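You operate a simulated robot arm through the tools that you are given. There is no shell and no other tool.

Carry out the task below with a simulated two-armed robot. There is one attempt and no reset: what you move stays moved.

TASK
Swap the grey axle pin for the green one and give it two shots of grease.
Fine: axle nut knob loose first, tight again before the grease; grey pin into the orange socket of the socket block. Where these are worked on the way, their far stop is far enough and under half their travel is too little: axle nut knob.

Only the result counts: the job must be done as asked and must still hold three seconds after the hand-in. Knocking over, shifting, dropping, spilling or breaking anything else fails it.

THE ROBOT
Two 7-joint arms with two-finger grippers on one trunk that stands fixed in place. Base frame: the origin is at the foot of the trunk, x ahead of it, y to its left, z up; the work surface is at about z = 0.792. Readings come in m, degrees, newtons and seconds.
The left shoulder is at [0.06, 0.123, 0.945], the right one opposite. With the tool pointing down near the work surface each hand reaches from about 0.34 to 0.8 m from the base axis, measured 20 degrees to its own side. Payload 1.47 kg a hand.
The TCP of each hand is the grasp point between the finger pads, 0.016 m short of the fingertips. In the tool frame z runs along the fingers and y along their closing line. The gripper opens to 0.087 m; its body begins 0.055 m behind the TCP.
Orientation is told as [roll, pitch, yaw] about the base's x, y, z axes, in that order, counted from this pose: with the fingers straight down and closing along the base's y, the tool's x points along the base's -x, its y along +y and its z along -z.

THE INTERFACE
- The arms move only by the tool step_arm. It takes "left_increments", "right_increments" or both (then of equal length, played together; a hand with none holds still); each is a list of rows, each a list of 3 entries, a list of its own where there are three numbers: the turn, a rotation vector about the base's x, y, z in units of 45 degrees (1.0 is 45 degrees), then the shift along the base's x, y, z in units of 250 mm (1.0 is 250 mm), then the gripper command, from -1 (shut) to 1 (fully open), values between in proportion. In form: [[[ax, ay, az], [x, y, z], claw], ...]. A call has 1 to 20 rows; each row is the pose to reach, as a shift and turn from the pose commanded when the call began. A call with a number of a shift or a turn outside -1 to 1 is refused whole. A row lasts 0.2 s, in which the tool goes at most 0.05 m and 8.6 degrees; a call with a longer step from one row to the next is refused whole, and so is a gripper value outside its range. A pose out of reach is approached as far as the arm can. The call stops where the force on the tool passes 40 N (or 10 N more than at its start, if that is more) or the arm is blocked; 0.2 s more then pass. The fingers move at their own pace (about 0.153 m/s each) and stop on an object; they squeeze with about 28 N. The grip force told is the motor's: it shows also when the fingers shut on nothing. Time passes only in rows, and 0.2 s behind the last, so rows that repeat a pose let the fingers close. The reply holds the time, the measured pose of the TCP, the force on the tool along the base axes, the opening and the grip force, in the units named above and with some noise, with the torque about the TCP (base axes, N m) and any sound that the robot's microphone picked up, and new pictures: "show" is both (left out), scene, wrist or none (wrist: the cameras of the hands that moved).
- Cameras (640 x 400 px; columns grow to the right, rows downward): "scene" is now at [0.0936, 0.0172, 1.5122]; the picture's right is [0.18, -0.98, 0.00], its down [-0.63, -0.12, -0.77] and it looks along [0.76, 0.14, -0.64] (base axes); focal length 356 px, centre (320, 200). "left" rides on the left gripper at [0.073, -0.012, -0.09] in its tool frame; the picture's right is [0.16, 0.99, 0.00], its down [-0.72, 0.12, -0.68] and it looks along [-0.67, 0.11, 0.73] (tool axes); focal length 247 px, centre (320, 200). "right" rides on the right gripper at [0.073, 0.012, -0.09] in its tool frame; the picture's right is [-0.16, 0.99, 0.00], its down [-0.72, -0.12, -0.68] and it looks along [-0.67, -0.11, 0.73] (tool axes); focal length 247 px, centre (320, 200).
- slide_trunk(by): moves the trunk up (or, below 0, down) by that many m; the arms and the scene camera ride with it, the base frame stays. It gives what a move gives, with no picture.
- turn_head(pan, tilt): turns the head with the scene camera to pan (to the left, within 120 degrees either way) and tilt (down, from -29 to 69), counted from straight ahead of the robot. It gives what a move gives, and a new picture of the scene camera.
- probe_pixels(camera, pixels): for up to 12 pixels [column, row] of the newest picture of that camera ("zoom" is the newest enlarged one), the place [x, y, z] in the base frame of the surface seen there, good to about 0.003 m. The clock stands still meanwhile.
- zoom(camera, box): a new picture of the part [left, top, right, bottom] of that camera's present view, enlarged. The clock stands still meanwhile.
- sign_off(): hands the job in; it is judged then, once.

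Open the grippers and draw the arms clear of the work before you hand the job in, unless the task says otherwise.

The tools are called after "Emit:" by a JSON object that holds its "method" and its "body". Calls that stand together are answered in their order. step_arm: Moves the arms, as the interface text tells. Its arguments: {"type":"object","properties":{"left_increments":{"type":"array"},"right_increments":{"type":"array"},"show":{"type":"string","enum":["both","scene","wrist","none"]}},"required":[]} The other tools are called the same way: slide_trunk (by) moves the trunk up or down; turn_head (pan, tilt) turns the head that bears the scene camera; probe_pixels (camera, pixels) gives the place of the surface under pixels of a picture; zoom (camera, box) takes an enlarged picture of a part of a camera's view; sign_off () hands the job in.

At the start:

```text
t: 0.0
left_tool_pos: [0.4773, 0.3035, 1.2182]
left_ee_rot: [0.0, 0.0, 0.1]
left_ft_force: [0.0, 0.2, 0.3]
left_wrist_torque: [-0.01, -0.01, 0.02]
left_grip_width: 0.0869
left_grasp_force: 0.1
right_tool_pos: [0.5732, -0.1535, 1.1673]
right_ee_rot: [-0.1, 0.0, 0.0]
right_ft_force: [-0.7, 0.4, -0.2]
right_wrist_torque: [0.01, 0.0, 0.01]
right_grip_width: 0.087
right_grasp_force: 0.1
trunk travel left (down, up): [-0.1, 0.13]
head pan, tilt (commanded): [10.6, 39.7]
```

scene: 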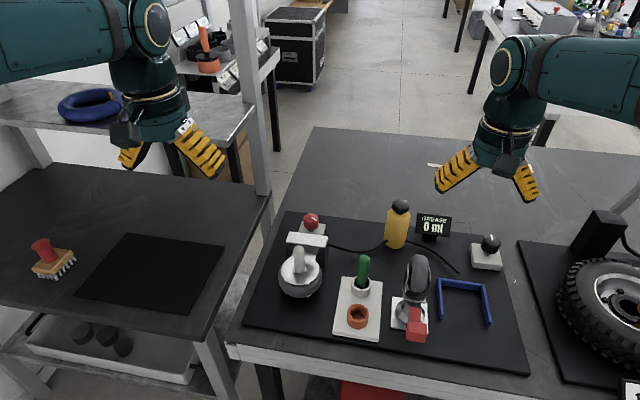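
right: 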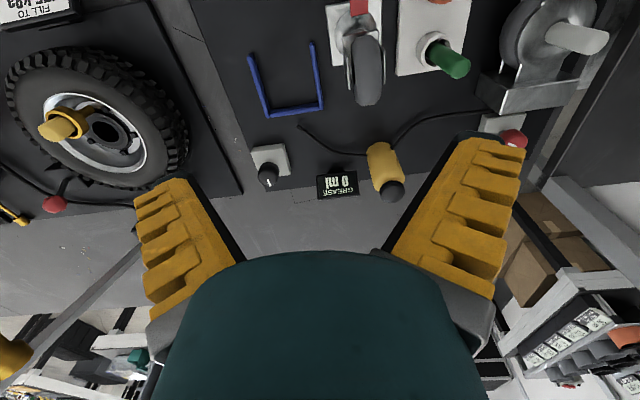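
left: 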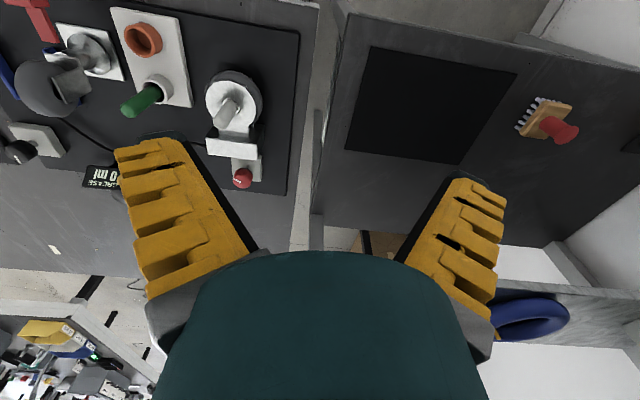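

I see a work mat with several fixtures: a wheel-like thing with a red knob (300,240), a socket block (360,300), a caster-like item with red part (415,300), a grease gun/yellow bottle (398,225), a display "GREASE 0 ml" and a grey box with black knob (490,250). I zoom in to see the details.

Emit:
{"method": "zoom", "body": {"camera": "scene", "box": [240, 190, 400, 290]}}

Emit:
{"method": "zoom", "body": {"camera": "scene", "box": [370, 190, 530, 290]}}

Emit:
{"method": "zoom", "body": {"camera": "scene", "box": [320, 250, 480, 350]}}

```text
4.00 times, centred on (320, 240) of scene
```

zoom: 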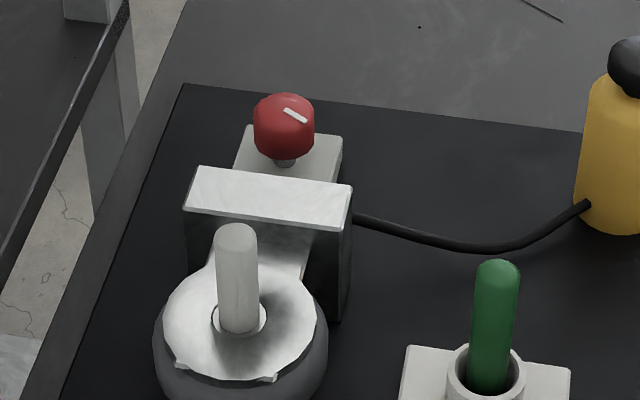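

```text
4.00 times, centred on (450, 240) of scene
```

zoom: 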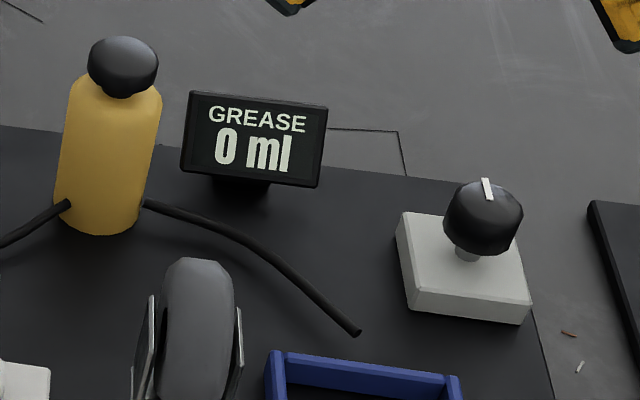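

```text
4.00 times, centred on (400, 300) of scene
```

zoom: 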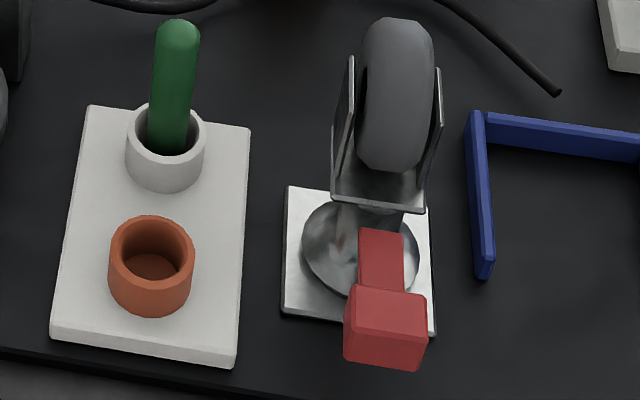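

The red knob sits by the bracket that holds the hub with the grey pin; the yellow bottle with a black top looks like the grease pump. I probe the main points to get positions.

Emit:
{"method": "probe_pixels", "body": {"camera": "scene", "pixels": [[311, 219], [299, 250], [299, 265], [285, 275], [313, 240], [363, 259], [361, 288], [357, 310], [357, 316], [401, 204], [397, 225], [490, 242]]}}

Emit:
{"method": "probe_pixels", "body": {"camera": "scene", "pixels": [[340, 335], [376, 340], [344, 278], [380, 283], [435, 226], [418, 265], [416, 330], [400, 300], [440, 285], [490, 258], [310, 228], [330, 225]]}}

Emit:
{"method": "zoom", "body": {"camera": "left", "box": [180, 50, 340, 200]}}

Emit:
{"method": "zoom", "body": {"camera": "right", "box": [440, 0, 640, 160]}}

```text
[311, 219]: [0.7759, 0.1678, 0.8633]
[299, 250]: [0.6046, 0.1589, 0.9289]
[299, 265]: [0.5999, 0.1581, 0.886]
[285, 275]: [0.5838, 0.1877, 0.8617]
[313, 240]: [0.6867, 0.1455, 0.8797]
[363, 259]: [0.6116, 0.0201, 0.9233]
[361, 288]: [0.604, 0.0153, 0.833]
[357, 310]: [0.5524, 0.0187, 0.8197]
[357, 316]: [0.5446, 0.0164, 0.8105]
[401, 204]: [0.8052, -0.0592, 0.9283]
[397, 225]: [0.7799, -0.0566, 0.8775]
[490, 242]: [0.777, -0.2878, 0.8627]
```

```text
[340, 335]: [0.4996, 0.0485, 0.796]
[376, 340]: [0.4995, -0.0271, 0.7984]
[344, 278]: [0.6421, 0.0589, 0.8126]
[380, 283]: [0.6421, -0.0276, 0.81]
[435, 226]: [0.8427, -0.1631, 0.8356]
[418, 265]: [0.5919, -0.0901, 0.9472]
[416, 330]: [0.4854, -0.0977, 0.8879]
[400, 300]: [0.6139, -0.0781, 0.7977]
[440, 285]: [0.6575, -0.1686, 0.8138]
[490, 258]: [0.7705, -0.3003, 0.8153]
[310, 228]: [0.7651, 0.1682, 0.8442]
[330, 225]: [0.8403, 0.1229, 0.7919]
```

```text
2.67 times, centred on (260, 125) of left
```

zoom: 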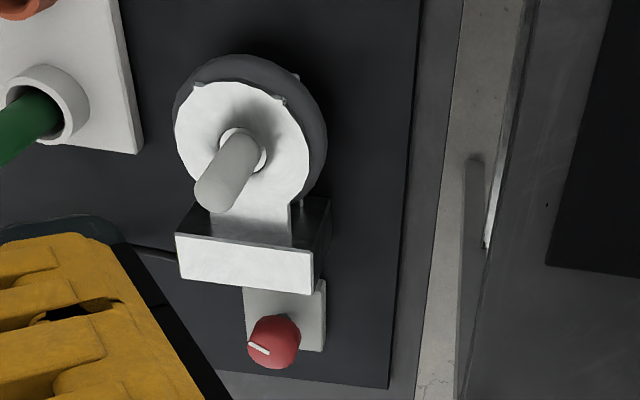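

```text
2.50 times, centred on (540, 80) of right
```

zoom: 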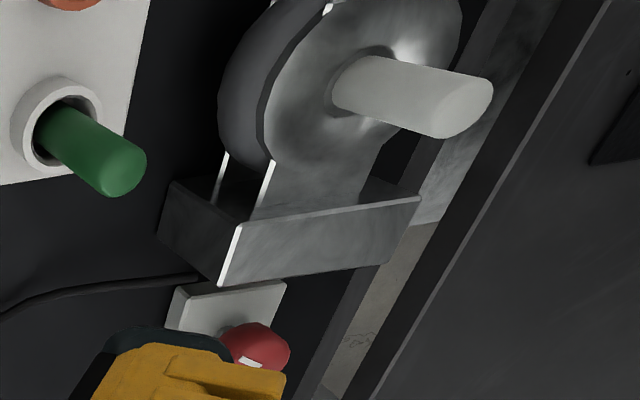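

The hub with the grey pin is at about (0.60, 0.158) and the red knob at about (0.78, 0.168). I zoom close onto the red knob and the black knob to read their shapes and any labels.

Emit:
{"method": "zoom", "body": {"camera": "scene", "box": [285, 205, 345, 243]}}

Emit:
{"method": "probe_pixels", "body": {"camera": "zoom", "pixels": [[265, 90], [285, 150], [285, 200], [180, 160], [370, 160], [280, 240], [200, 270], [440, 270], [60, 300], [560, 320], [300, 110]]}}

Emit:
{"method": "zoom", "body": {"camera": "scene", "box": [460, 225, 520, 280]}}

Emit:
{"method": "zoom", "body": {"camera": "scene", "box": [270, 230, 350, 300]}}

```text
10.53 times, centred on (315, 224) of scene
```

zoom: 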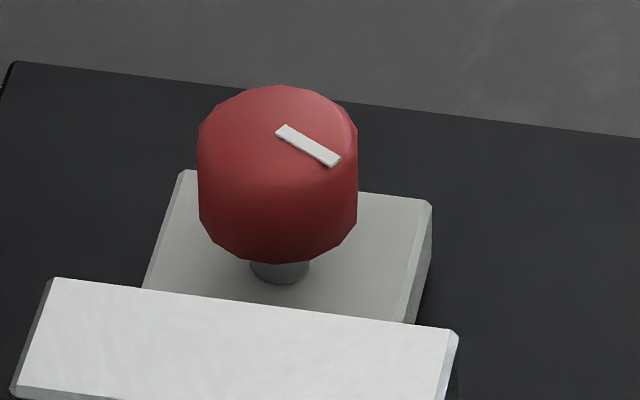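

```text
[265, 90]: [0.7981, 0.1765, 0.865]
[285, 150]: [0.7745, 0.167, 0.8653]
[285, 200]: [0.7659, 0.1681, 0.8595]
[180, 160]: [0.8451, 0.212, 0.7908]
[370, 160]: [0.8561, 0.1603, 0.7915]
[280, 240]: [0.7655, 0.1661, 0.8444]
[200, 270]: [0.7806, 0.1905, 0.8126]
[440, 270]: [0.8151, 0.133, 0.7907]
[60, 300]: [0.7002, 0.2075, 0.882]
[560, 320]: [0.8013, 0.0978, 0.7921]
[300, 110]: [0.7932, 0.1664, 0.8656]
```

```text
7.27 times, centred on (490, 252) of scene
```

zoom: 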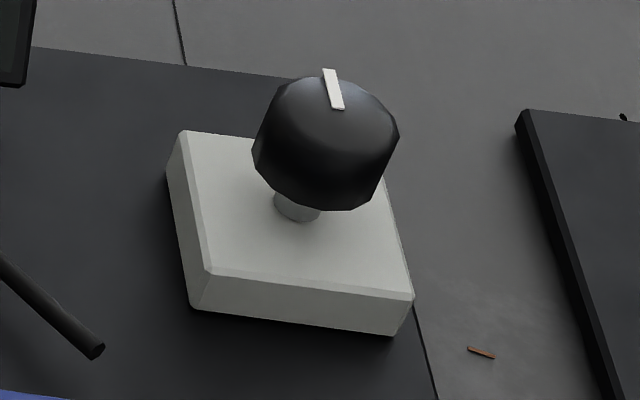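

```text
5.71 times, centred on (310, 265) of scene
```

zoom: 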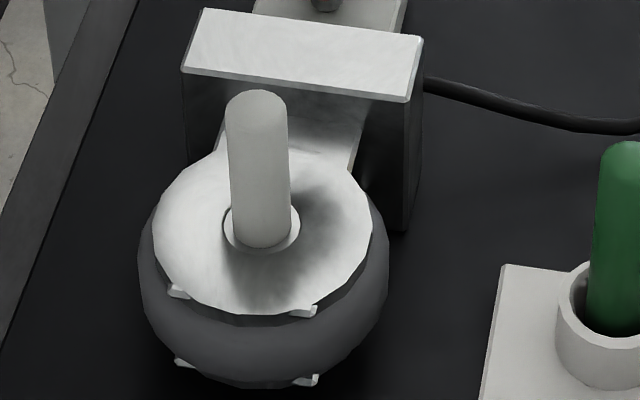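

The red knob's centre is about (0.783, 0.168), top z 0.866, and the bracket top is z 0.882. I raise the trunk 0.1 m for more reach over the work, then bring the left hand above it.

Emit:
{"method": "slide_trunk", "body": {"by": 0.1}}

```text
t: 1.3
left_tool_pos: [0.4781, 0.3037, 1.3177]
left_ee_rot: [0.0, 0.0, -0.1]
left_ft_force: [-0.9, 0.6, 0.0]
left_wrist_torque: [0.01, -0.01, 0.02]
left_grip_width: 0.0868
left_grasp_force: 0.1
right_tool_pos: [0.5725, -0.1546, 1.2667]
right_ee_rot: [-0.2, 0.1, 0.0]
right_ft_force: [-0.2, -0.5, -0.8]
right_wrist_torque: [-0.02, 0.0, 0.0]
right_grip_width: 0.0868
right_grasp_force: 0.0
trunk travel left (down, up): [-0.2, 0.03]
head pan, tilt (commanded): [10.6, 39.7]
```

Moving the left hand toward (0.70, 0.20, 1.10) to view the red knob from nearer; nothing is in the way at that height.

Emit:
{"method": "step_arm", "body": {"left_increments": [[[0, 0, 0], [0.111, -0.052, -0.109], 1], [[0, 0, 0], [0.222, -0.104, -0.218], 1], [[0, 0, 0], [0.333, -0.156, -0.327], 1], [[0, 0, 0], [0.444, -0.208, -0.436], 1], [[0, 0, 0], [0.555, -0.26, -0.545], 1], [[0, 0, 0], [0.666, -0.312, -0.654], 1], [[0, 0, 0], [0.777, -0.364, -0.763], 1], [[0, 0, 0], [0.888, -0.416, -0.872], 1]]}}

```text
t: 3.1
left_tool_pos: [0.7007, 0.1978, 1.0995]
left_ee_rot: [0.2, 0.0, 0.1]
left_ft_force: [0.4, -0.6, -0.3]
left_wrist_torque: [0.01, 0.06, 0.02]
left_grip_width: 0.0871
left_grasp_force: 0.2
right_tool_pos: [0.5742, -0.1546, 1.2669]
right_ee_rot: [0.0, 0.1, 0.0]
right_ft_force: [-0.4, -0.6, -0.4]
right_wrist_torque: [-0.01, 0.01, 0.05]
right_grip_width: 0.087
right_grasp_force: 0.1
trunk travel left (down, up): [-0.2, 0.03]
head pan, tilt (commanded): [10.6, 39.7]
```

scene: 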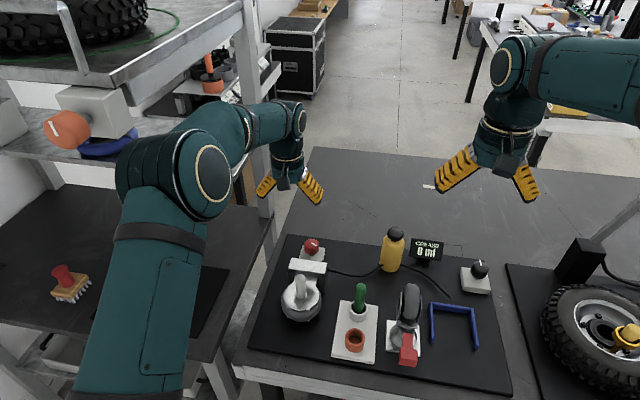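
left: 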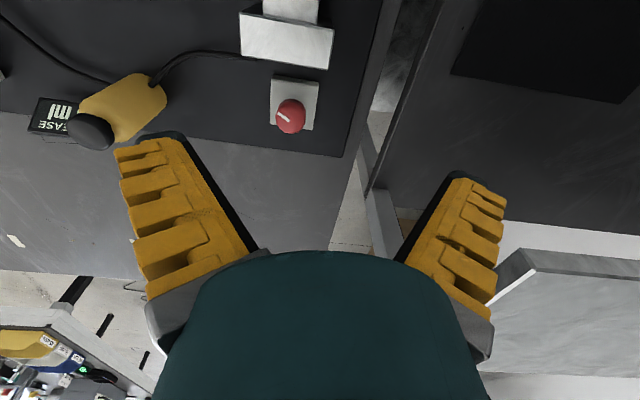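

The left wrist picture shows the red knob at (290,116) with its white mark. I zoom there and probe for its centre.

Emit:
{"method": "zoom", "body": {"camera": "left", "box": [240, 70, 340, 140]}}

Emit:
{"method": "probe_pixels", "body": {"camera": "zoom", "pixels": [[320, 270], [320, 230], [320, 320], [260, 280], [385, 270], [370, 350], [215, 60], [500, 70], [210, 330], [490, 370], [300, 215]]}}

```text
5.71 times, centred on (290, 105) of left
```

zoom: 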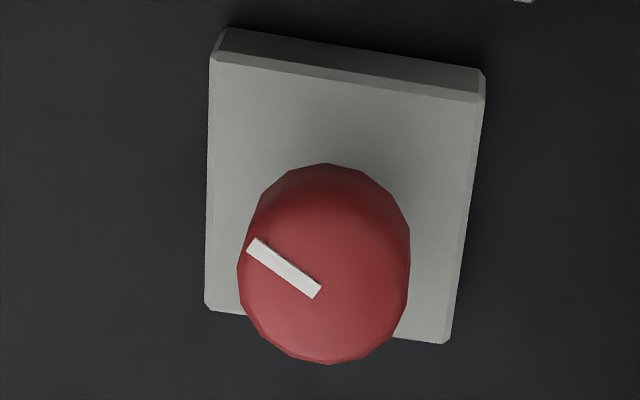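

```text
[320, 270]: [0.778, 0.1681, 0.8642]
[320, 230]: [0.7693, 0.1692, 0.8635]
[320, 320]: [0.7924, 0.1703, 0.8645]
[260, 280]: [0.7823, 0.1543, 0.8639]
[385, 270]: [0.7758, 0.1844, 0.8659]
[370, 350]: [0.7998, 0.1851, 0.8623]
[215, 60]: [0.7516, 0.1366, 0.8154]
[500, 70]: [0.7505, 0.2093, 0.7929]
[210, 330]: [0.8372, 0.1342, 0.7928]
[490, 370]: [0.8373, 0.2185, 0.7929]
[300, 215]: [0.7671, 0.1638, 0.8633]
```

Knob centre ≈ (0.782, 0.169), top 0.865; the mark points about -115°. I bring the left hand over it while yawing -45° so that there's room to turn counter-clockwise.

Emit:
{"method": "step_arm", "body": {"left_increments": [[[0, 0, -0.166], [0.055, -0.019, -0.1], 1], [[0, 0, -0.333], [0.11, -0.038, -0.2], 1], [[0, 0, -0.5], [0.165, -0.058, -0.3], 1], [[0, 0, -0.666], [0.22, -0.077, -0.4], 1], [[0, 0, -0.833], [0.275, -0.096, -0.5], 1], [[0, 0, -1.0], [0.328, -0.116, -0.6], 1], [[0, 0, -1.0], [0.328, -0.116, -0.6], 1]]}}

```text
t: 4.7
left_tool_pos: [0.7609, 0.1703, 0.9522]
left_ee_rot: [0.0, -0.1, -45.1]
left_ft_force: [-0.4, 0.3, -0.8]
left_wrist_torque: [0.0, -0.04, -0.02]
left_grip_width: 0.0871
left_grasp_force: 0.0
left hand out of reach, approached as far as the arm can: row 5, 6, 7
right_tool_pos: [0.5722, -0.1538, 1.2675]
right_ee_rot: [-0.1, 0.0, 0.0]
right_ft_force: [0.0, 0.2, -0.1]
right_wrist_torque: [0.0, 0.0, 0.03]
right_grip_width: 0.0872
right_grasp_force: 0.0
trunk travel left (down, up): [-0.2, 0.03]
head pan, tilt (commanded): [10.6, 39.7]
```

scene: 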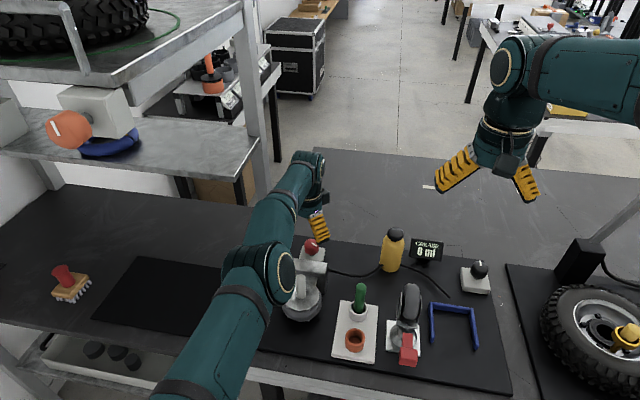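
left: 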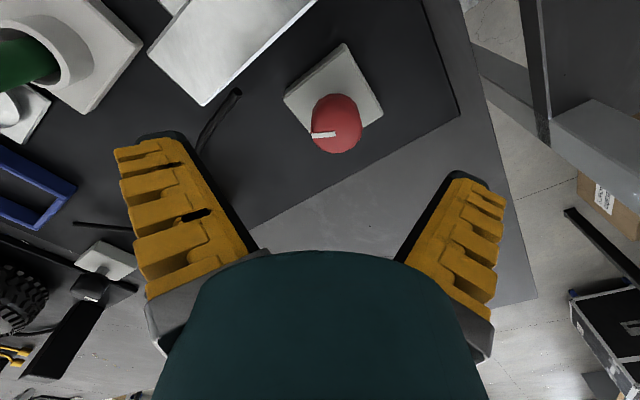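

At z 0.95 the vertical hand stops short at x 0.761 (reach limit), so I tilt the fingers forward by 20° (rotation about the hand's closing line), which brings the wrist back toward the robot and gives the reach.

Emit:
{"method": "step_arm", "body": {"left_increments": [[[-0.105, -0.105, 0], [0, 0, 0], 1], [[-0.21, -0.21, 0], [0, 0, 0], 1], [[-0.314, -0.314, 0], [0, 0, 0], 1], [[-0.314, -0.314, 0], [0, 0, 0], 1]]}}

```text
t: 5.7
left_tool_pos: [0.8027, 0.1713, 0.9473]
left_ee_rot: [0.0, -20.1, -44.9]
left_ft_force: [0.9, 0.0, 0.0]
left_wrist_torque: [0.03, -0.02, -0.01]
left_grip_width: 0.0871
left_grasp_force: 0.0
left hand out of reach, approached as far as the arm can: row 1, 2, 3, 4
right_tool_pos: [0.5736, -0.155, 1.2684]
right_ee_rot: [0.0, 0.0, -0.1]
right_ft_force: [-0.5, 0.0, 0.5]
right_wrist_torque: [-0.02, 0.01, 0.0]
right_grip_width: 0.0868
right_grasp_force: 0.0
trunk travel left (down, up): [-0.2, 0.03]
head pan, tilt (commanded): [10.6, 39.7]
```

scene: 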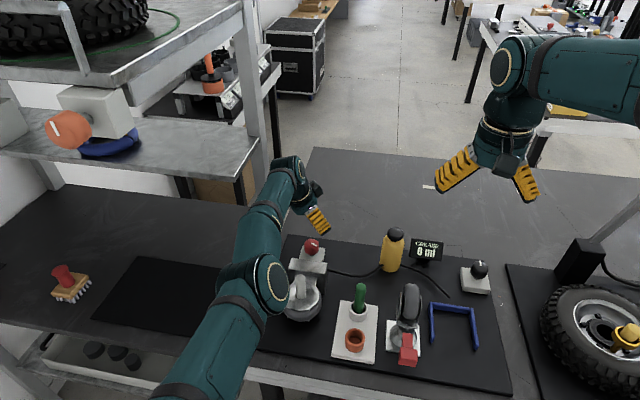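
left: 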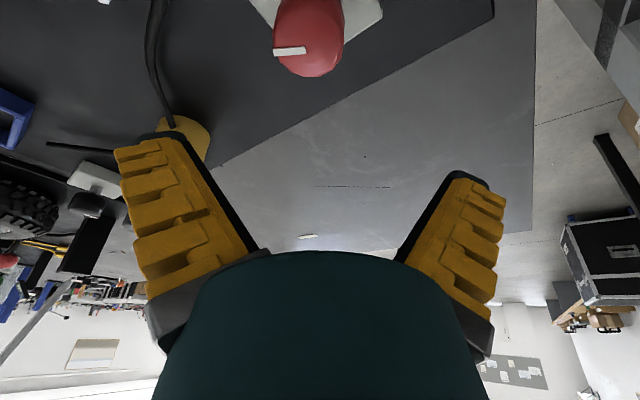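

The TCP now reads (0.803, 0.171, 0.947) with 20° tilt. I correct x back by about 20 mm and see how the arm follows.

Emit:
{"method": "step_arm", "body": {"left_increments": [[[0, 0, 0], [-0.04, 0, 0], 1], [[0, 0, 0], [-0.08, 0, 0], 1], [[0, 0, 0], [-0.08, 0, 0], 1]], "show": "none"}}

```text
t: 6.5
left_tool_pos: [0.803, 0.1725, 0.9463]
left_ee_rot: [0.0, -19.9, -45.0]
left_ft_force: [0.5, 0.3, 0.4]
left_wrist_torque: [0.01, 0.0, -0.04]
left_grip_width: 0.0871
left_grasp_force: 0.0
left hand out of reach, approached as far as the arm can: row 1, 2, 3
right_tool_pos: [0.572, -0.1544, 1.2674]
right_ee_rot: [0.0, 0.1, 0.1]
right_ft_force: [-0.3, -0.3, 0.0]
right_wrist_torque: [-0.02, 0.02, -0.03]
right_grip_width: 0.0869
right_grasp_force: 0.0
trunk travel left (down, up): [-0.2, 0.03]
head pan, tilt (commanded): [10.6, 39.7]
```

No response to the -20 mm shift, so the arm is at a limit of some sort. I back off up and toward the robot further to free it.

Emit:
{"method": "step_arm", "body": {"left_increments": [[[0, 0, 0], [-0.1, 0, 0.0], 1], [[0, 0, 0], [-0.2, 0, 0.0], 1], [[0, 0, 0], [-0.3, 0, 0.0], 1], [[0, 0, 0], [-0.3, 0, 0.0], 1]], "show": "none"}}

```text
t: 7.5
left_tool_pos: [0.8012, 0.1758, 0.939]
left_ee_rot: [-0.1, -19.8, -45.0]
left_ft_force: [0.1, 0.7, 0.1]
left_wrist_torque: [0.0, 0.01, 0.01]
left_grip_width: 0.0871
left_grasp_force: 0.0
left hand out of reach, approached as far as the arm can: row 1, 2, 3, 4
right_tool_pos: [0.5729, -0.1533, 1.2687]
right_ee_rot: [-0.1, 0.1, 0.0]
right_ft_force: [0.8, -0.1, 0.0]
right_wrist_torque: [0.0, 0.01, 0.03]
right_grip_width: 0.0866
right_grasp_force: 0.1
trunk travel left (down, up): [-0.2, 0.03]
head pan, tilt (commanded): [10.6, 39.7]
```

The arm seems stuck at the straight-elbow singularity and is only slowly leaving it. I pull further back and up and give it time.

Emit:
{"method": "step_arm", "body": {"left_increments": [[[0, 0, 0], [-0.05, 0, 0.1], 1], [[0, 0, 0], [-0.1, 0, 0.2], 1], [[0, 0, 0], [-0.15, 0, 0.3], 1], [[0, 0, 0], [-0.2, 0, 0.4], 1], [[0, 0, 0], [-0.2, 0, 0.4], 1], [[0, 0, 0], [-0.2, 0, 0.4], 1], [[0, 0, 0], [-0.2, 0, 0.4], 1]]}}

```text
t: 9.1
left_tool_pos: [0.8049, 0.18, 1.0429]
left_ee_rot: [-0.1, -19.9, -45.0]
left_ft_force: [0.6, -0.6, 0.8]
left_wrist_torque: [0.02, -0.02, 0.0]
left_grip_width: 0.0871
left_grasp_force: 0.0
left hand out of reach, approached as far as the arm can: row 1, 2, 3, 4, 5, 6, 7
right_tool_pos: [0.5718, -0.1532, 1.267]
right_ee_rot: [-0.1, 0.1, 0.1]
right_ft_force: [-0.4, 0.2, 0.3]
right_wrist_torque: [-0.01, 0.01, -0.03]
right_grip_width: 0.0872
right_grasp_force: 0.0
trunk travel left (down, up): [-0.2, 0.03]
head pan, tilt (commanded): [10.6, 39.7]
```

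scene: 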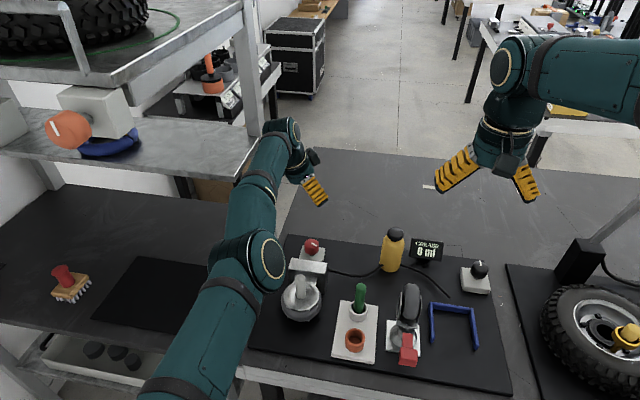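
left: 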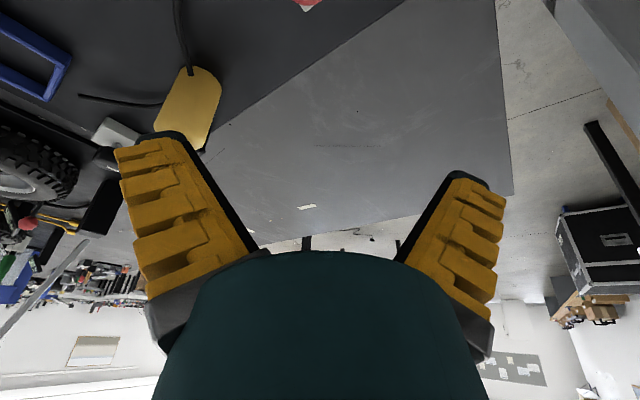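

Height follows but x is held at 0.805: a straight-elbow lock. I undo the tilt while pulling back strongly toward the robot, in many rows.

Emit:
{"method": "step_arm", "body": {"left_increments": [[[0.08, 0.08, 0], [-0.1, 0.05, 0.05], 1], [[0.16, 0.16, 0], [-0.2, 0.1, 0.1], 1], [[0.24, 0.24, 0], [-0.3, 0.15, 0.15], 1], [[0.314, 0.314, 0], [-0.4, 0.2, 0.2], 1], [[0.314, 0.314, 0], [-0.5, 0.25, 0.2], 1], [[0.314, 0.314, 0], [-0.5, 0.3, 0.2], 1], [[0.314, 0.314, 0], [-0.5, 0.3, 0.2], 1], [[0.314, 0.314, 0], [-0.5, 0.3, 0.2], 1]]}}

```text
t: 10.9
left_tool_pos: [0.7515, 0.2602, 1.1032]
left_ee_rot: [-0.1, 0.0, -45.0]
left_ft_force: [1.1, 0.6, 0.1]
left_wrist_torque: [0.0, 0.01, -0.02]
left_grip_width: 0.0869
left_grasp_force: 0.0
left hand out of reach, approached as far as the arm can: row 1, 2, 3, 4, 5, 6, 7, 8
right_tool_pos: [0.5724, -0.1536, 1.2677]
right_ee_rot: [0.0, 0.0, 0.0]
right_ft_force: [-0.2, -0.4, -0.2]
right_wrist_torque: [-0.02, 0.02, 0.05]
right_grip_width: 0.0871
right_grasp_force: 0.1
trunk travel left (down, up): [-0.2, 0.03]
head pan, tilt (commanded): [10.6, 39.7]
```

scene: 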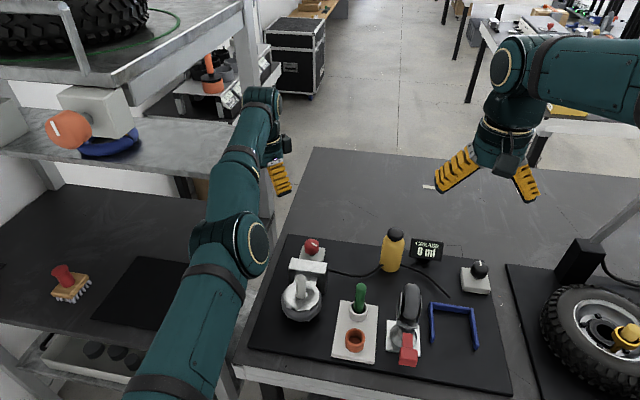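
left: 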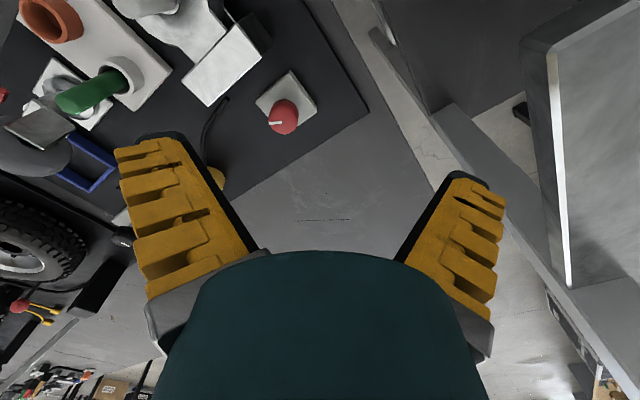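

y and z follow, only x stays locked (0.75). The elbow sticks out to the left, so moving the hand to the right (-y) should bend it the natural way; I shift 0.12 m to the right at z 1.10, well above everything.

Emit:
{"method": "step_arm", "body": {"left_increments": [[[0, 0, 0], [0, -0.08, 0], 1], [[0, 0, 0], [0, -0.16, 0], 1], [[0, 0, 0], [0, -0.24, 0], 1], [[0, 0, 0], [0, -0.32, 0], 1], [[0, 0, 0], [0, -0.4, 0], 1], [[0, 0, 0], [0, -0.48, 0], 1], [[0, 0, 0], [0, -0.48, 0], 1], [[0, 0, 0], [0, -0.48, 0], 1]]}}

```text
t: 12.7
left_tool_pos: [0.7537, 0.1358, 1.1059]
left_ee_rot: [-0.1, 0.1, -45.0]
left_ft_force: [-0.2, -0.2, -0.4]
left_wrist_torque: [0.01, 0.01, -0.03]
left_grip_width: 0.0871
left_grasp_force: 0.0
left hand out of reach, approached as far as the arm can: row 2, 3, 4, 5, 6, 7, 8
right_tool_pos: [0.5724, -0.1542, 1.2676]
right_ee_rot: [0.1, 0.0, 0.0]
right_ft_force: [0.1, -0.8, 0.2]
right_wrist_torque: [0.0, -0.04, 0.02]
right_grip_width: 0.087
right_grasp_force: 0.0
trunk travel left (down, up): [-0.2, 0.03]
head pan, tilt (commanded): [10.6, 39.7]
```

scene: 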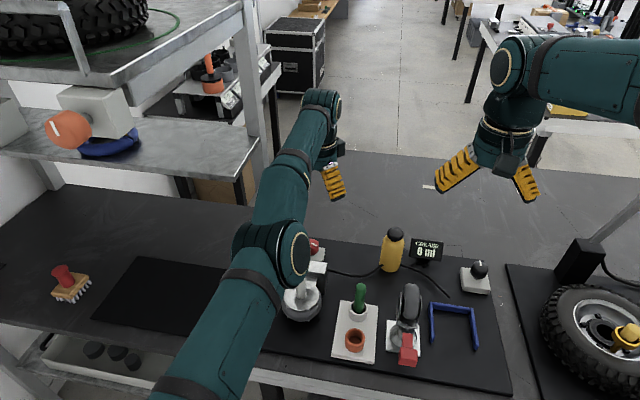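
left: 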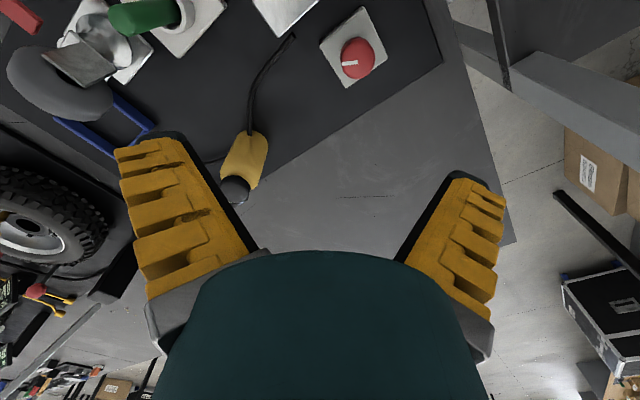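

All rows except the first flagged; y follows but x stays at 0.754, still a straight arm. The natural bend has the elbow up, so I move down 0.08 and back 0.15 together while keeping above z 1.0.

Emit:
{"method": "step_arm", "body": {"left_increments": [[[0, 0, 0], [-0.06, 0, -0.06], 1], [[0, 0, 0], [-0.12, 0, -0.12], 1], [[0, 0, 0], [-0.2, 0, -0.18], 1], [[0, 0, 0], [-0.3, 0, -0.24], 1], [[0, 0, 0], [-0.4, 0, -0.3], 1], [[0, 0, 0], [-0.5, 0, -0.32], 1], [[0, 0, 0], [-0.6, 0, -0.32], 1], [[0, 0, 0], [-0.6, 0, -0.32], 1], [[0, 0, 0], [-0.6, 0, -0.32], 1]]}}

```text
t: 14.7
left_tool_pos: [0.7587, 0.1289, 1.0376]
left_ee_rot: [-0.1, 0.0, -45.0]
left_ft_force: [-0.4, -0.5, -0.4]
left_wrist_torque: [0.01, 0.0, 0.02]
left_grip_width: 0.0872
left_grasp_force: 0.0
left hand out of reach, approached as far as the arm can: row 1, 2, 3, 4, 5, 6, 7, 8, 9
right_tool_pos: [0.5734, -0.155, 1.2679]
right_ee_rot: [0.0, 0.0, 0.0]
right_ft_force: [0.5, 1.1, -0.4]
right_wrist_torque: [0.01, -0.03, 0.03]
right_grip_width: 0.0873
right_grasp_force: 0.0
trunk travel left (down, up): [-0.2, 0.03]
head pan, tilt (commanded): [10.6, 39.7]
```

scene: 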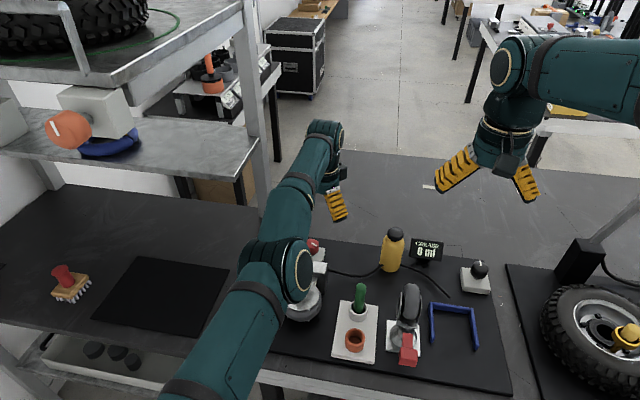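
left: 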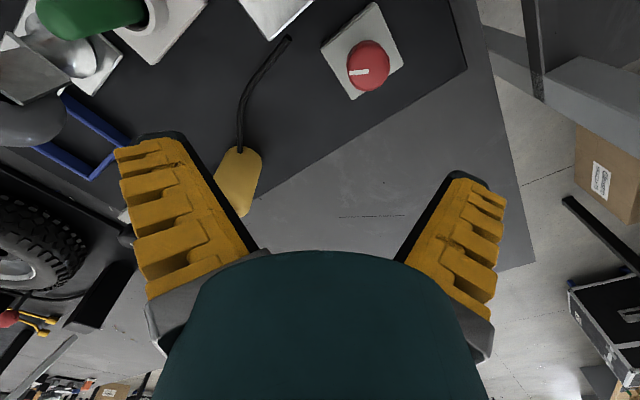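

x is still locked at 0.759 while y and z follow. I zoom on the elbow region to understand the arm's shape before trying more.

Emit:
{"method": "zoom", "body": {"camera": "scene", "box": [130, 100, 390, 400]}}

Emit:
{"method": "probe_pixels", "body": {"camera": "scene", "pixels": [[225, 350], [250, 300], [262, 260], [298, 275], [290, 215], [305, 160], [325, 130], [335, 180], [337, 205], [190, 390]]}}

```text
1.33 times, centred on (260, 250) of scene
```

zoom: 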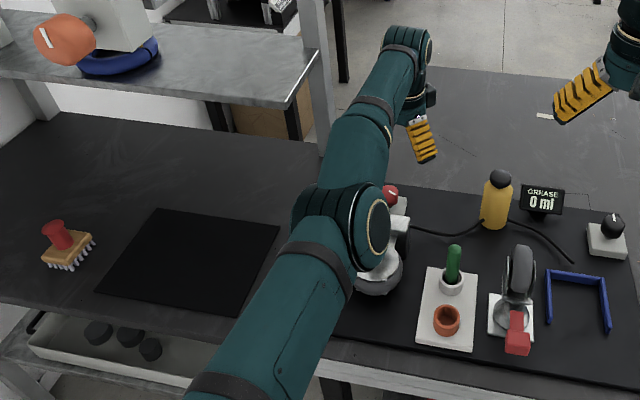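

```text
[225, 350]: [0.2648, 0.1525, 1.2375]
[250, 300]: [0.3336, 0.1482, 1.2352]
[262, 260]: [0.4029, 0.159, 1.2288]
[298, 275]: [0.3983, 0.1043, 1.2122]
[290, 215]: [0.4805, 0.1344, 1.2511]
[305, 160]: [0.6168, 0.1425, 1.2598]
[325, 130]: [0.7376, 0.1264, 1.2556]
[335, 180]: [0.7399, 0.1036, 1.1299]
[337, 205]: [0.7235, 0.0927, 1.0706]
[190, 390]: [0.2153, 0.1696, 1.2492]
```

The probes show the left arm straight and level at z≈1.2, i.e. fully stretched. I try turning the hand back to yaw 0 and returning toward the earlier good pose (0.70, 0.198, 1.10).

Emit:
{"method": "step_arm", "body": {"left_increments": [[[0, 0, 0.16], [-0.04, 0.046, 0.042], 1], [[0, 0, 0.32], [-0.08, 0.092, 0.084], 1], [[0, 0, 0.48], [-0.12, 0.138, 0.126], 1], [[0, 0, 0.64], [-0.16, 0.184, 0.168], 1], [[0, 0, 0.82], [-0.2, 0.23, 0.21], 1], [[0, 0, 1.0], [-0.236, 0.276, 0.25], 1], [[0, 0, 1.0], [-0.236, 0.276, 0.25], 1], [[0, 0, 1.0], [-0.236, 0.276, 0.25], 1]]}}

```text
t: 16.5
left_tool_pos: [0.7527, 0.197, 1.1114]
left_ee_rot: [0.0, 0.1, 0.1]
left_ft_force: [-0.5, 0.2, 0.2]
left_wrist_torque: [-0.02, 0.0, -0.01]
left_grip_width: 0.087
left_grasp_force: 0.2
left hand out of reach, approached as far as the arm can: row 1, 2, 3, 4, 5, 6, 7, 8
right_tool_pos: [0.5729, -0.1543, 1.2676]
right_ee_rot: [0.0, 0.0, 0.0]
right_ft_force: [-0.1, -0.2, -1.2]
right_wrist_torque: [0.01, 0.0, 0.0]
right_grip_width: 0.0872
right_grasp_force: 0.1
trunk travel left (down, up): [-0.2, 0.03]
head pan, tilt (commanded): [10.6, 39.7]
```

scene: 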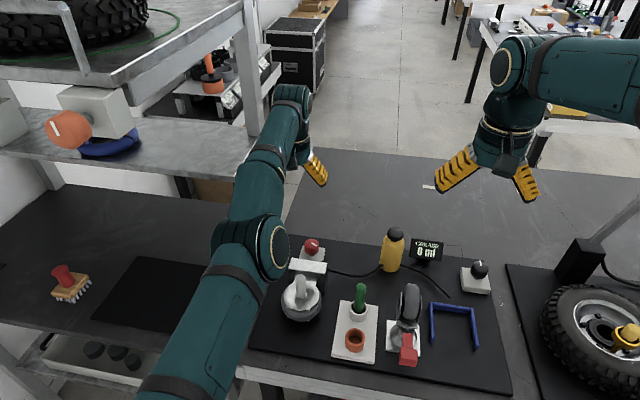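
left: 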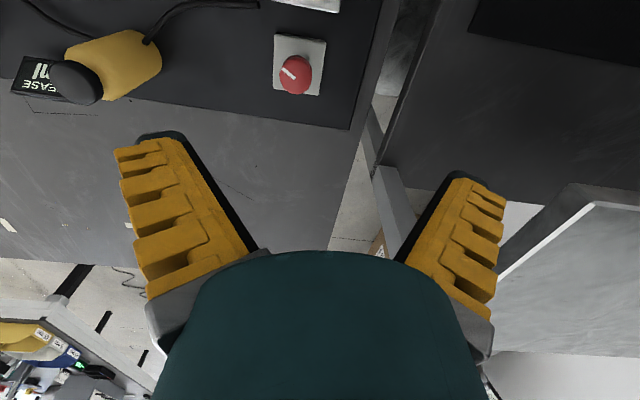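

The remaining error is exactly radial, so the arm is locked straight. Pitching the tool (+y rotation, fingertips toward the robot) should force the elbow to flex; I pitch 20° while pulling the TCP back 0.08 m.

Emit:
{"method": "step_arm", "body": {"left_increments": [[[0, 0.15, 0], [-0.08, 0, 0], 1], [[0, 0.3, 0], [-0.16, 0, 0], 1], [[0, 0.45, 0], [-0.24, 0, 0], 1], [[0, 0.45, 0], [-0.32, 0, 0], 1], [[0, 0.45, 0], [-0.32, 0, 0], 1], [[0, 0.45, 0], [-0.32, 0, 0], 1]]}}

```text
t: 17.9
left_tool_pos: [0.6764, 0.1957, 1.1137]
left_ee_rot: [-0.1, 20.2, 0.1]
left_ft_force: [0.2, -0.4, -0.3]
left_wrist_torque: [-0.02, -0.04, -0.01]
left_grip_width: 0.0871
left_grasp_force: 0.0
left hand out of reach, approached as far as the arm can: row 2, 3
right_tool_pos: [0.5719, -0.1544, 1.2672]
right_ee_rot: [0.1, 0.1, 0.1]
right_ft_force: [-0.3, 0.5, -0.4]
right_wrist_torque: [0.0, -0.02, -0.03]
right_grip_width: 0.0871
right_grasp_force: 0.0
trunk travel left (down, up): [-0.2, 0.03]
head pan, tilt (commanded): [10.6, 39.7]
```

scene: 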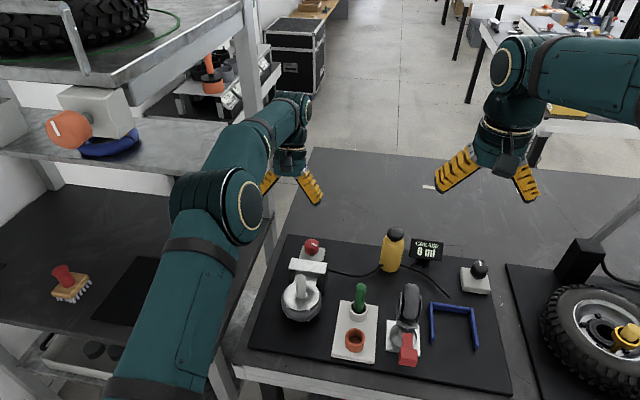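
left: 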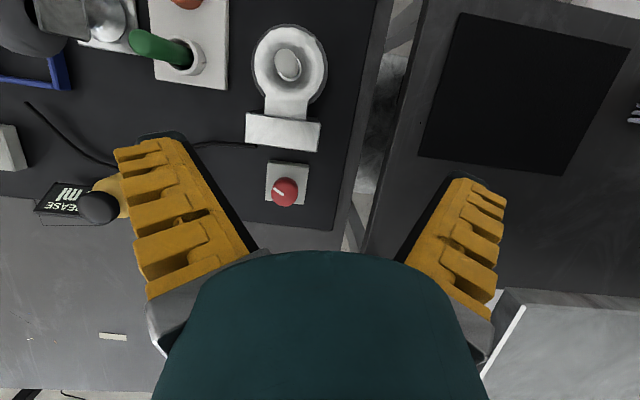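

Unlocked: TCP (0.676, 0.196, 1.114), elbow flexed again. Fitting the readings, the reach is a 0.70 m sphere about a shoulder point near z 1.2 (trunk raised), so the trunk should go lower; first I pitch the fingers 18° forward with the hand at (0.65, 0.18, 1.15).

Emit:
{"method": "step_arm", "body": {"left_increments": [[[0, -0.14, 0], [-0.018, -0.01, 0.024], 1], [[0, -0.28, 0], [-0.036, -0.02, 0.048], 1], [[0, -0.42, 0], [-0.054, -0.03, 0.072], 1], [[0, -0.56, 0], [-0.072, -0.042, 0.096], 1], [[0, -0.7, 0], [-0.09, -0.053, 0.12], 1], [[0, -0.85, 0], [-0.106, -0.063, 0.145], 1], [[0, -0.85, 0], [-0.106, -0.063, 0.145], 1]], "show": "none"}}

Emit:
{"method": "slide_trunk", "body": {"by": -0.13}}

```text
t: 19.5
left_tool_pos: [0.6499, 0.1811, 1.1469]
left_ee_rot: [0.0, -17.9, -0.1]
left_ft_force: [0.7, 0.3, 0.1]
left_wrist_torque: [-0.02, 0.02, -0.01]
left_grip_width: 0.087
left_grasp_force: 0.0
right_tool_pos: [0.5741, -0.1542, 1.2676]
right_ee_rot: [-0.1, 0.1, 0.0]
right_ft_force: [0.7, 0.6, 0.4]
right_wrist_torque: [0.0, 0.01, 0.0]
right_grip_width: 0.0868
right_grasp_force: 0.2
trunk travel left (down, up): [-0.2, 0.03]
head pan, tilt (commanded): [10.6, 39.7]
```

```text
t: 21.1
left_tool_pos: [0.6503, 0.1814, 1.0175]
left_ee_rot: [0.0, -17.9, 0.1]
left_ft_force: [0.0, -0.1, 0.2]
left_wrist_torque: [0.01, 0.05, -0.01]
left_grip_width: 0.087
left_grasp_force: 0.0
right_tool_pos: [0.5737, -0.1544, 1.1376]
right_ee_rot: [0.1, 0.0, 0.0]
right_ft_force: [-0.6, -0.8, 0.4]
right_wrist_torque: [0.02, -0.04, -0.03]
right_grip_width: 0.0872
right_grasp_force: 0.1
trunk travel left (down, up): [-0.07, 0.16]
head pan, tilt (commanded): [10.6, 39.7]
```

Trunk is down, TCP (0.650, 0.181, 1.018), fingers tilted forward 18°. Now to a point above the red knob at (0.782, 0.169, 0.93) while yawing -45°.

Emit:
{"method": "step_arm", "body": {"left_increments": [[[0, 0, -0.166], [0.088, -0.008, -0.05], 1], [[0, 0, -0.333], [0.176, -0.016, -0.1], 1], [[0, 0, -0.5], [0.264, -0.025, -0.16], 1], [[0, 0, -0.666], [0.352, -0.033, -0.22], 1], [[0, 0, -0.833], [0.44, -0.042, -0.28], 1], [[0, 0, -1.0], [0.528, -0.05, -0.35], 1], [[0, 0, -1.0], [0.528, -0.05, -0.35], 1]]}}

```text
t: 22.7
left_tool_pos: [0.779, 0.1696, 0.929]
left_ee_rot: [0.0, -18.0, -45.1]
left_ft_force: [-0.9, 0.2, 0.2]
left_wrist_torque: [0.0, 0.01, -0.02]
left_grip_width: 0.0872
left_grasp_force: 0.1
right_tool_pos: [0.5719, -0.1553, 1.1389]
right_ee_rot: [-0.1, 0.0, -0.1]
right_ft_force: [0.1, -0.1, 0.4]
right_wrist_torque: [0.02, 0.01, -0.01]
right_grip_width: 0.0868
right_grasp_force: 0.1
trunk travel left (down, up): [-0.07, 0.16]
head pan, tilt (commanded): [10.6, 39.7]
```

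scene: 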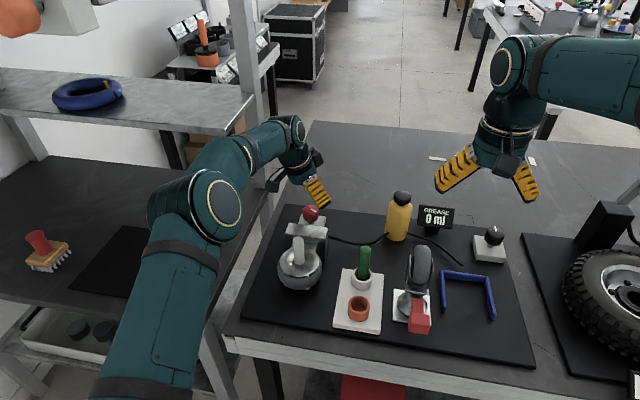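
left: 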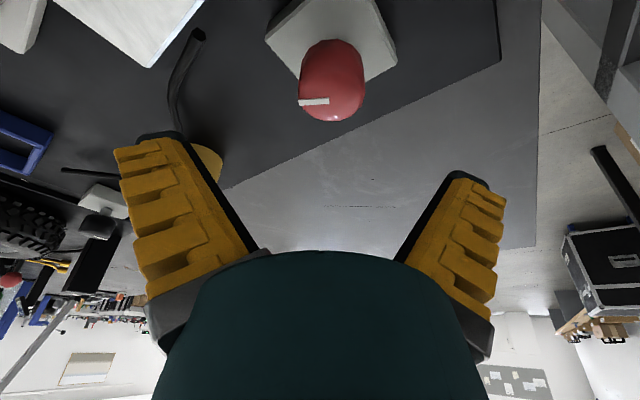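

The hand is above the knob at (0.779, 0.170, 0.929). I probe the knob's top outline from this close view to refine its centre.

Emit:
{"method": "zoom", "body": {"camera": "left", "box": [270, 20, 400, 130]}}

Emit:
{"method": "probe_pixels", "body": {"camera": "left", "pixels": [[333, 85], [302, 90], [362, 88], [335, 118], [333, 60], [300, 102], [326, 101], [320, 117], [350, 116], [310, 55], [355, 55]]}}

```text
3.64 times, centred on (335, 75) of left
```

zoom: 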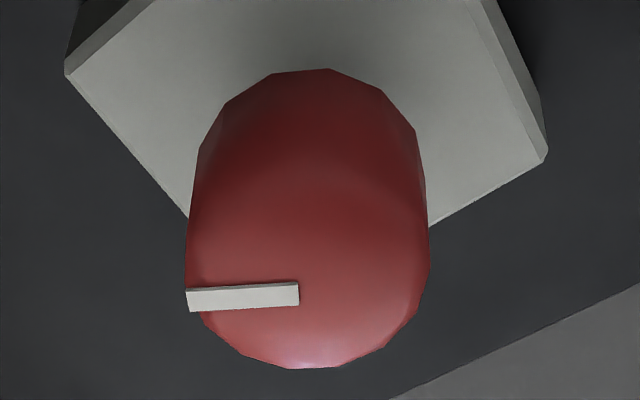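

```text
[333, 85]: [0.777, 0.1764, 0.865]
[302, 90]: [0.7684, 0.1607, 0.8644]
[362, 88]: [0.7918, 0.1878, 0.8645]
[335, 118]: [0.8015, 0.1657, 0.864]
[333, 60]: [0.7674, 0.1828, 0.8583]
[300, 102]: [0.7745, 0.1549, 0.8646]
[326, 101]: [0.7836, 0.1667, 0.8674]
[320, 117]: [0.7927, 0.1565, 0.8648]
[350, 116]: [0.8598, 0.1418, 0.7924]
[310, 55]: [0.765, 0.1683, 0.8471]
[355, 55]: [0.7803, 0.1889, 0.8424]
```

The rim fits a circle centred (0.782, 0.169), radius ~0.0205. I descend to z 0.857 with the fingers open, then close on the knob.

Emit:
{"method": "step_arm", "body": {"left_increments": [[[0, 0, 0], [0.012, -0.002, -0.1], 1], [[0, 0, 0], [0.012, -0.002, -0.2], 1], [[0, 0, 0], [0.012, -0.002, -0.288], 1], [[0, 0, 0], [0.012, -0.002, -0.288], 1], [[0, 0, 0], [0.012, -0.002, -0.288], -1], [[0, 0, 0], [0.012, -0.002, -0.288], -1], [[0, 0, 0], [0.012, -0.002, -0.288], -1]]}}

```text
t: 24.3
left_tool_pos: [0.784, 0.1703, 0.8594]
left_ee_rot: [0.1, -18.1, -44.9]
left_ft_force: [10.7, 9.4, 2.5]
left_wrist_torque: [0.05, 0.25, -0.02]
left_grip_width: 0.0365
left_grasp_force: 30.0
right_tool_pos: [0.5741, -0.1537, 1.1366]
right_ee_rot: [-0.1, 0.1, 0.0]
right_ft_force: [0.5, 0.0, 0.3]
right_wrist_torque: [-0.01, 0.0, -0.01]
right_grip_width: 0.0873
right_grasp_force: 0.1
trunk travel left (down, up): [-0.07, 0.16]
head pan, tilt (commanded): [10.6, 39.7]
```

scene: 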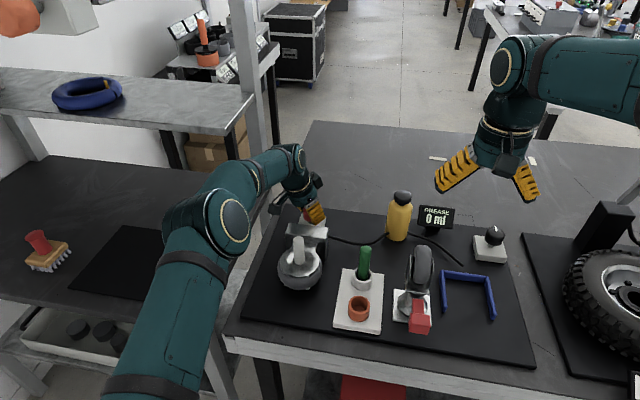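
left: 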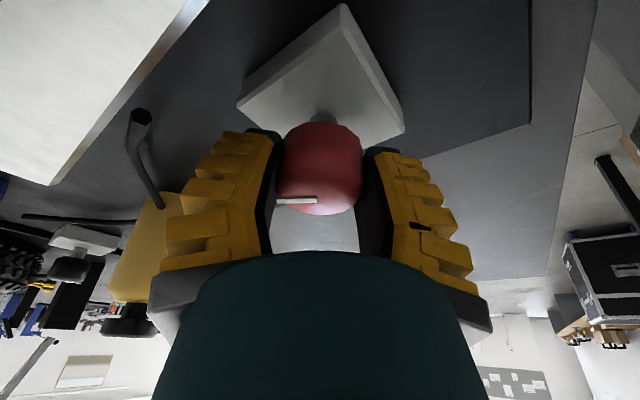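

Gripped (width 0.0365, 30 N); a sideways force of (10.7, 9.4) N says the knob's centre is about 2 mm further along +x+y, so I shift that much and turn counter-clockwise 45° about the vertical.

Emit:
{"method": "step_arm", "body": {"left_increments": [[[0, 0, 0.0], [0.008, 0.006, 0], -1], [[0, 0, 0.166], [0.008, 0.006, 0], -1], [[0, 0, 0.333], [0.008, 0.006, 0], -1], [[0, 0, 0.5], [0.008, 0.006, 0], -1], [[0, 0, 0.666], [0.008, 0.006, 0], -1], [[0, 0, 0.833], [0.008, 0.006, 0], -1], [[0, 0, 1.0], [0.008, 0.006, 0], -1]]}}

```text
t: 25.9
left_tool_pos: [0.7839, 0.1698, 0.8596]
left_ee_rot: [-0.2, -17.8, 0.2]
left_ft_force: [-27.1, -0.1, -2.4]
left_wrist_torque: [-0.02, 0.36, 0.02]
left_grip_width: 0.0367
left_grasp_force: 29.9
right_tool_pos: [0.5699, -0.1546, 1.1383]
right_ee_rot: [-0.1, -0.1, 0.0]
right_ft_force: [0.8, 0.5, 0.2]
right_wrist_torque: [0.0, -0.03, 0.02]
right_grip_width: 0.087
right_grasp_force: 0.0
trunk travel left (down, up): [-0.07, 0.16]
head pan, tilt (commanded): [10.6, 39.7]
```

scene: 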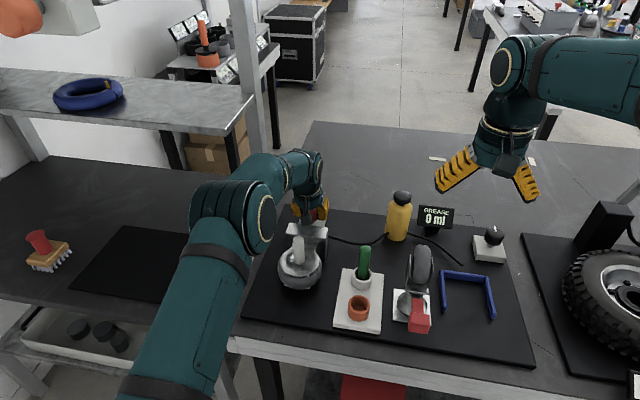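
left: 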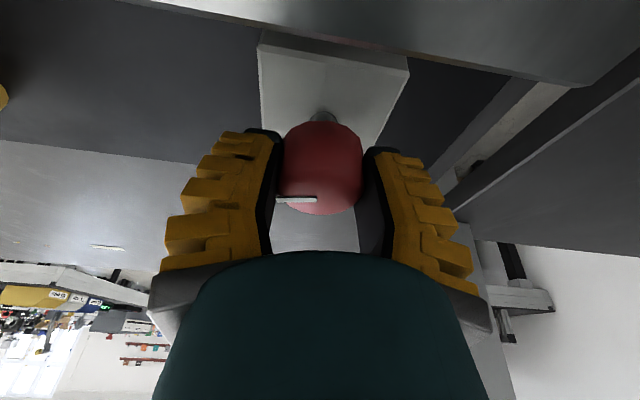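

The knob turned with the hand (mark unchanged in the wrist view at (297,200)); the -27 N in x says I should give 2 mm toward -x. I relieve that and turn a further 45°.

Emit:
{"method": "step_arm", "body": {"left_increments": [[[0, 0, 0.0], [-0.007, 0, 0], -1], [[0, 0, 0.166], [-0.007, 0.0, 0], -1], [[0, 0, 0.333], [-0.007, 0.0, 0], -1], [[0, 0, 0.5], [-0.007, 0.0, 0], -1], [[0, 0, 0.666], [-0.007, 0.0, 0], -1], [[0, 0, 0.833], [-0.007, 0.0, 0], -1], [[0, 0, 1.0], [-0.007, 0.0, 0], -1]]}}

```text
t: 27.5
left_tool_pos: [0.7842, 0.1695, 0.8587]
left_ee_rot: [-0.1, -18.1, 45.0]
left_ft_force: [-10.2, -9.9, -1.8]
left_wrist_torque: [-0.12, 0.08, 0.04]
left_grip_width: 0.0362
left_grasp_force: 30.4
right_tool_pos: [0.5713, -0.1552, 1.1386]
right_ee_rot: [0.0, 0.0, 0.1]
right_ft_force: [0.2, -0.2, -0.1]
right_wrist_torque: [0.04, -0.02, 0.0]
right_grip_width: 0.0871
right_grasp_force: 0.1
trunk travel left (down, up): [-0.07, 0.16]
head pan, tilt (commanded): [10.6, 39.7]
```

scene: 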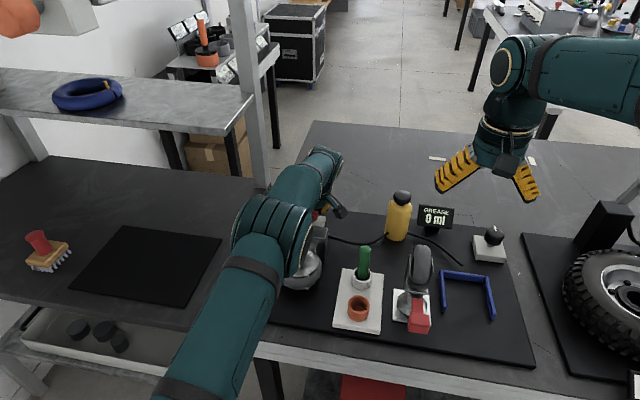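
left: 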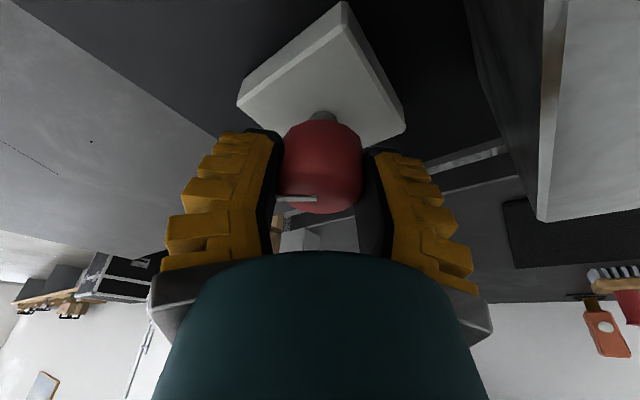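

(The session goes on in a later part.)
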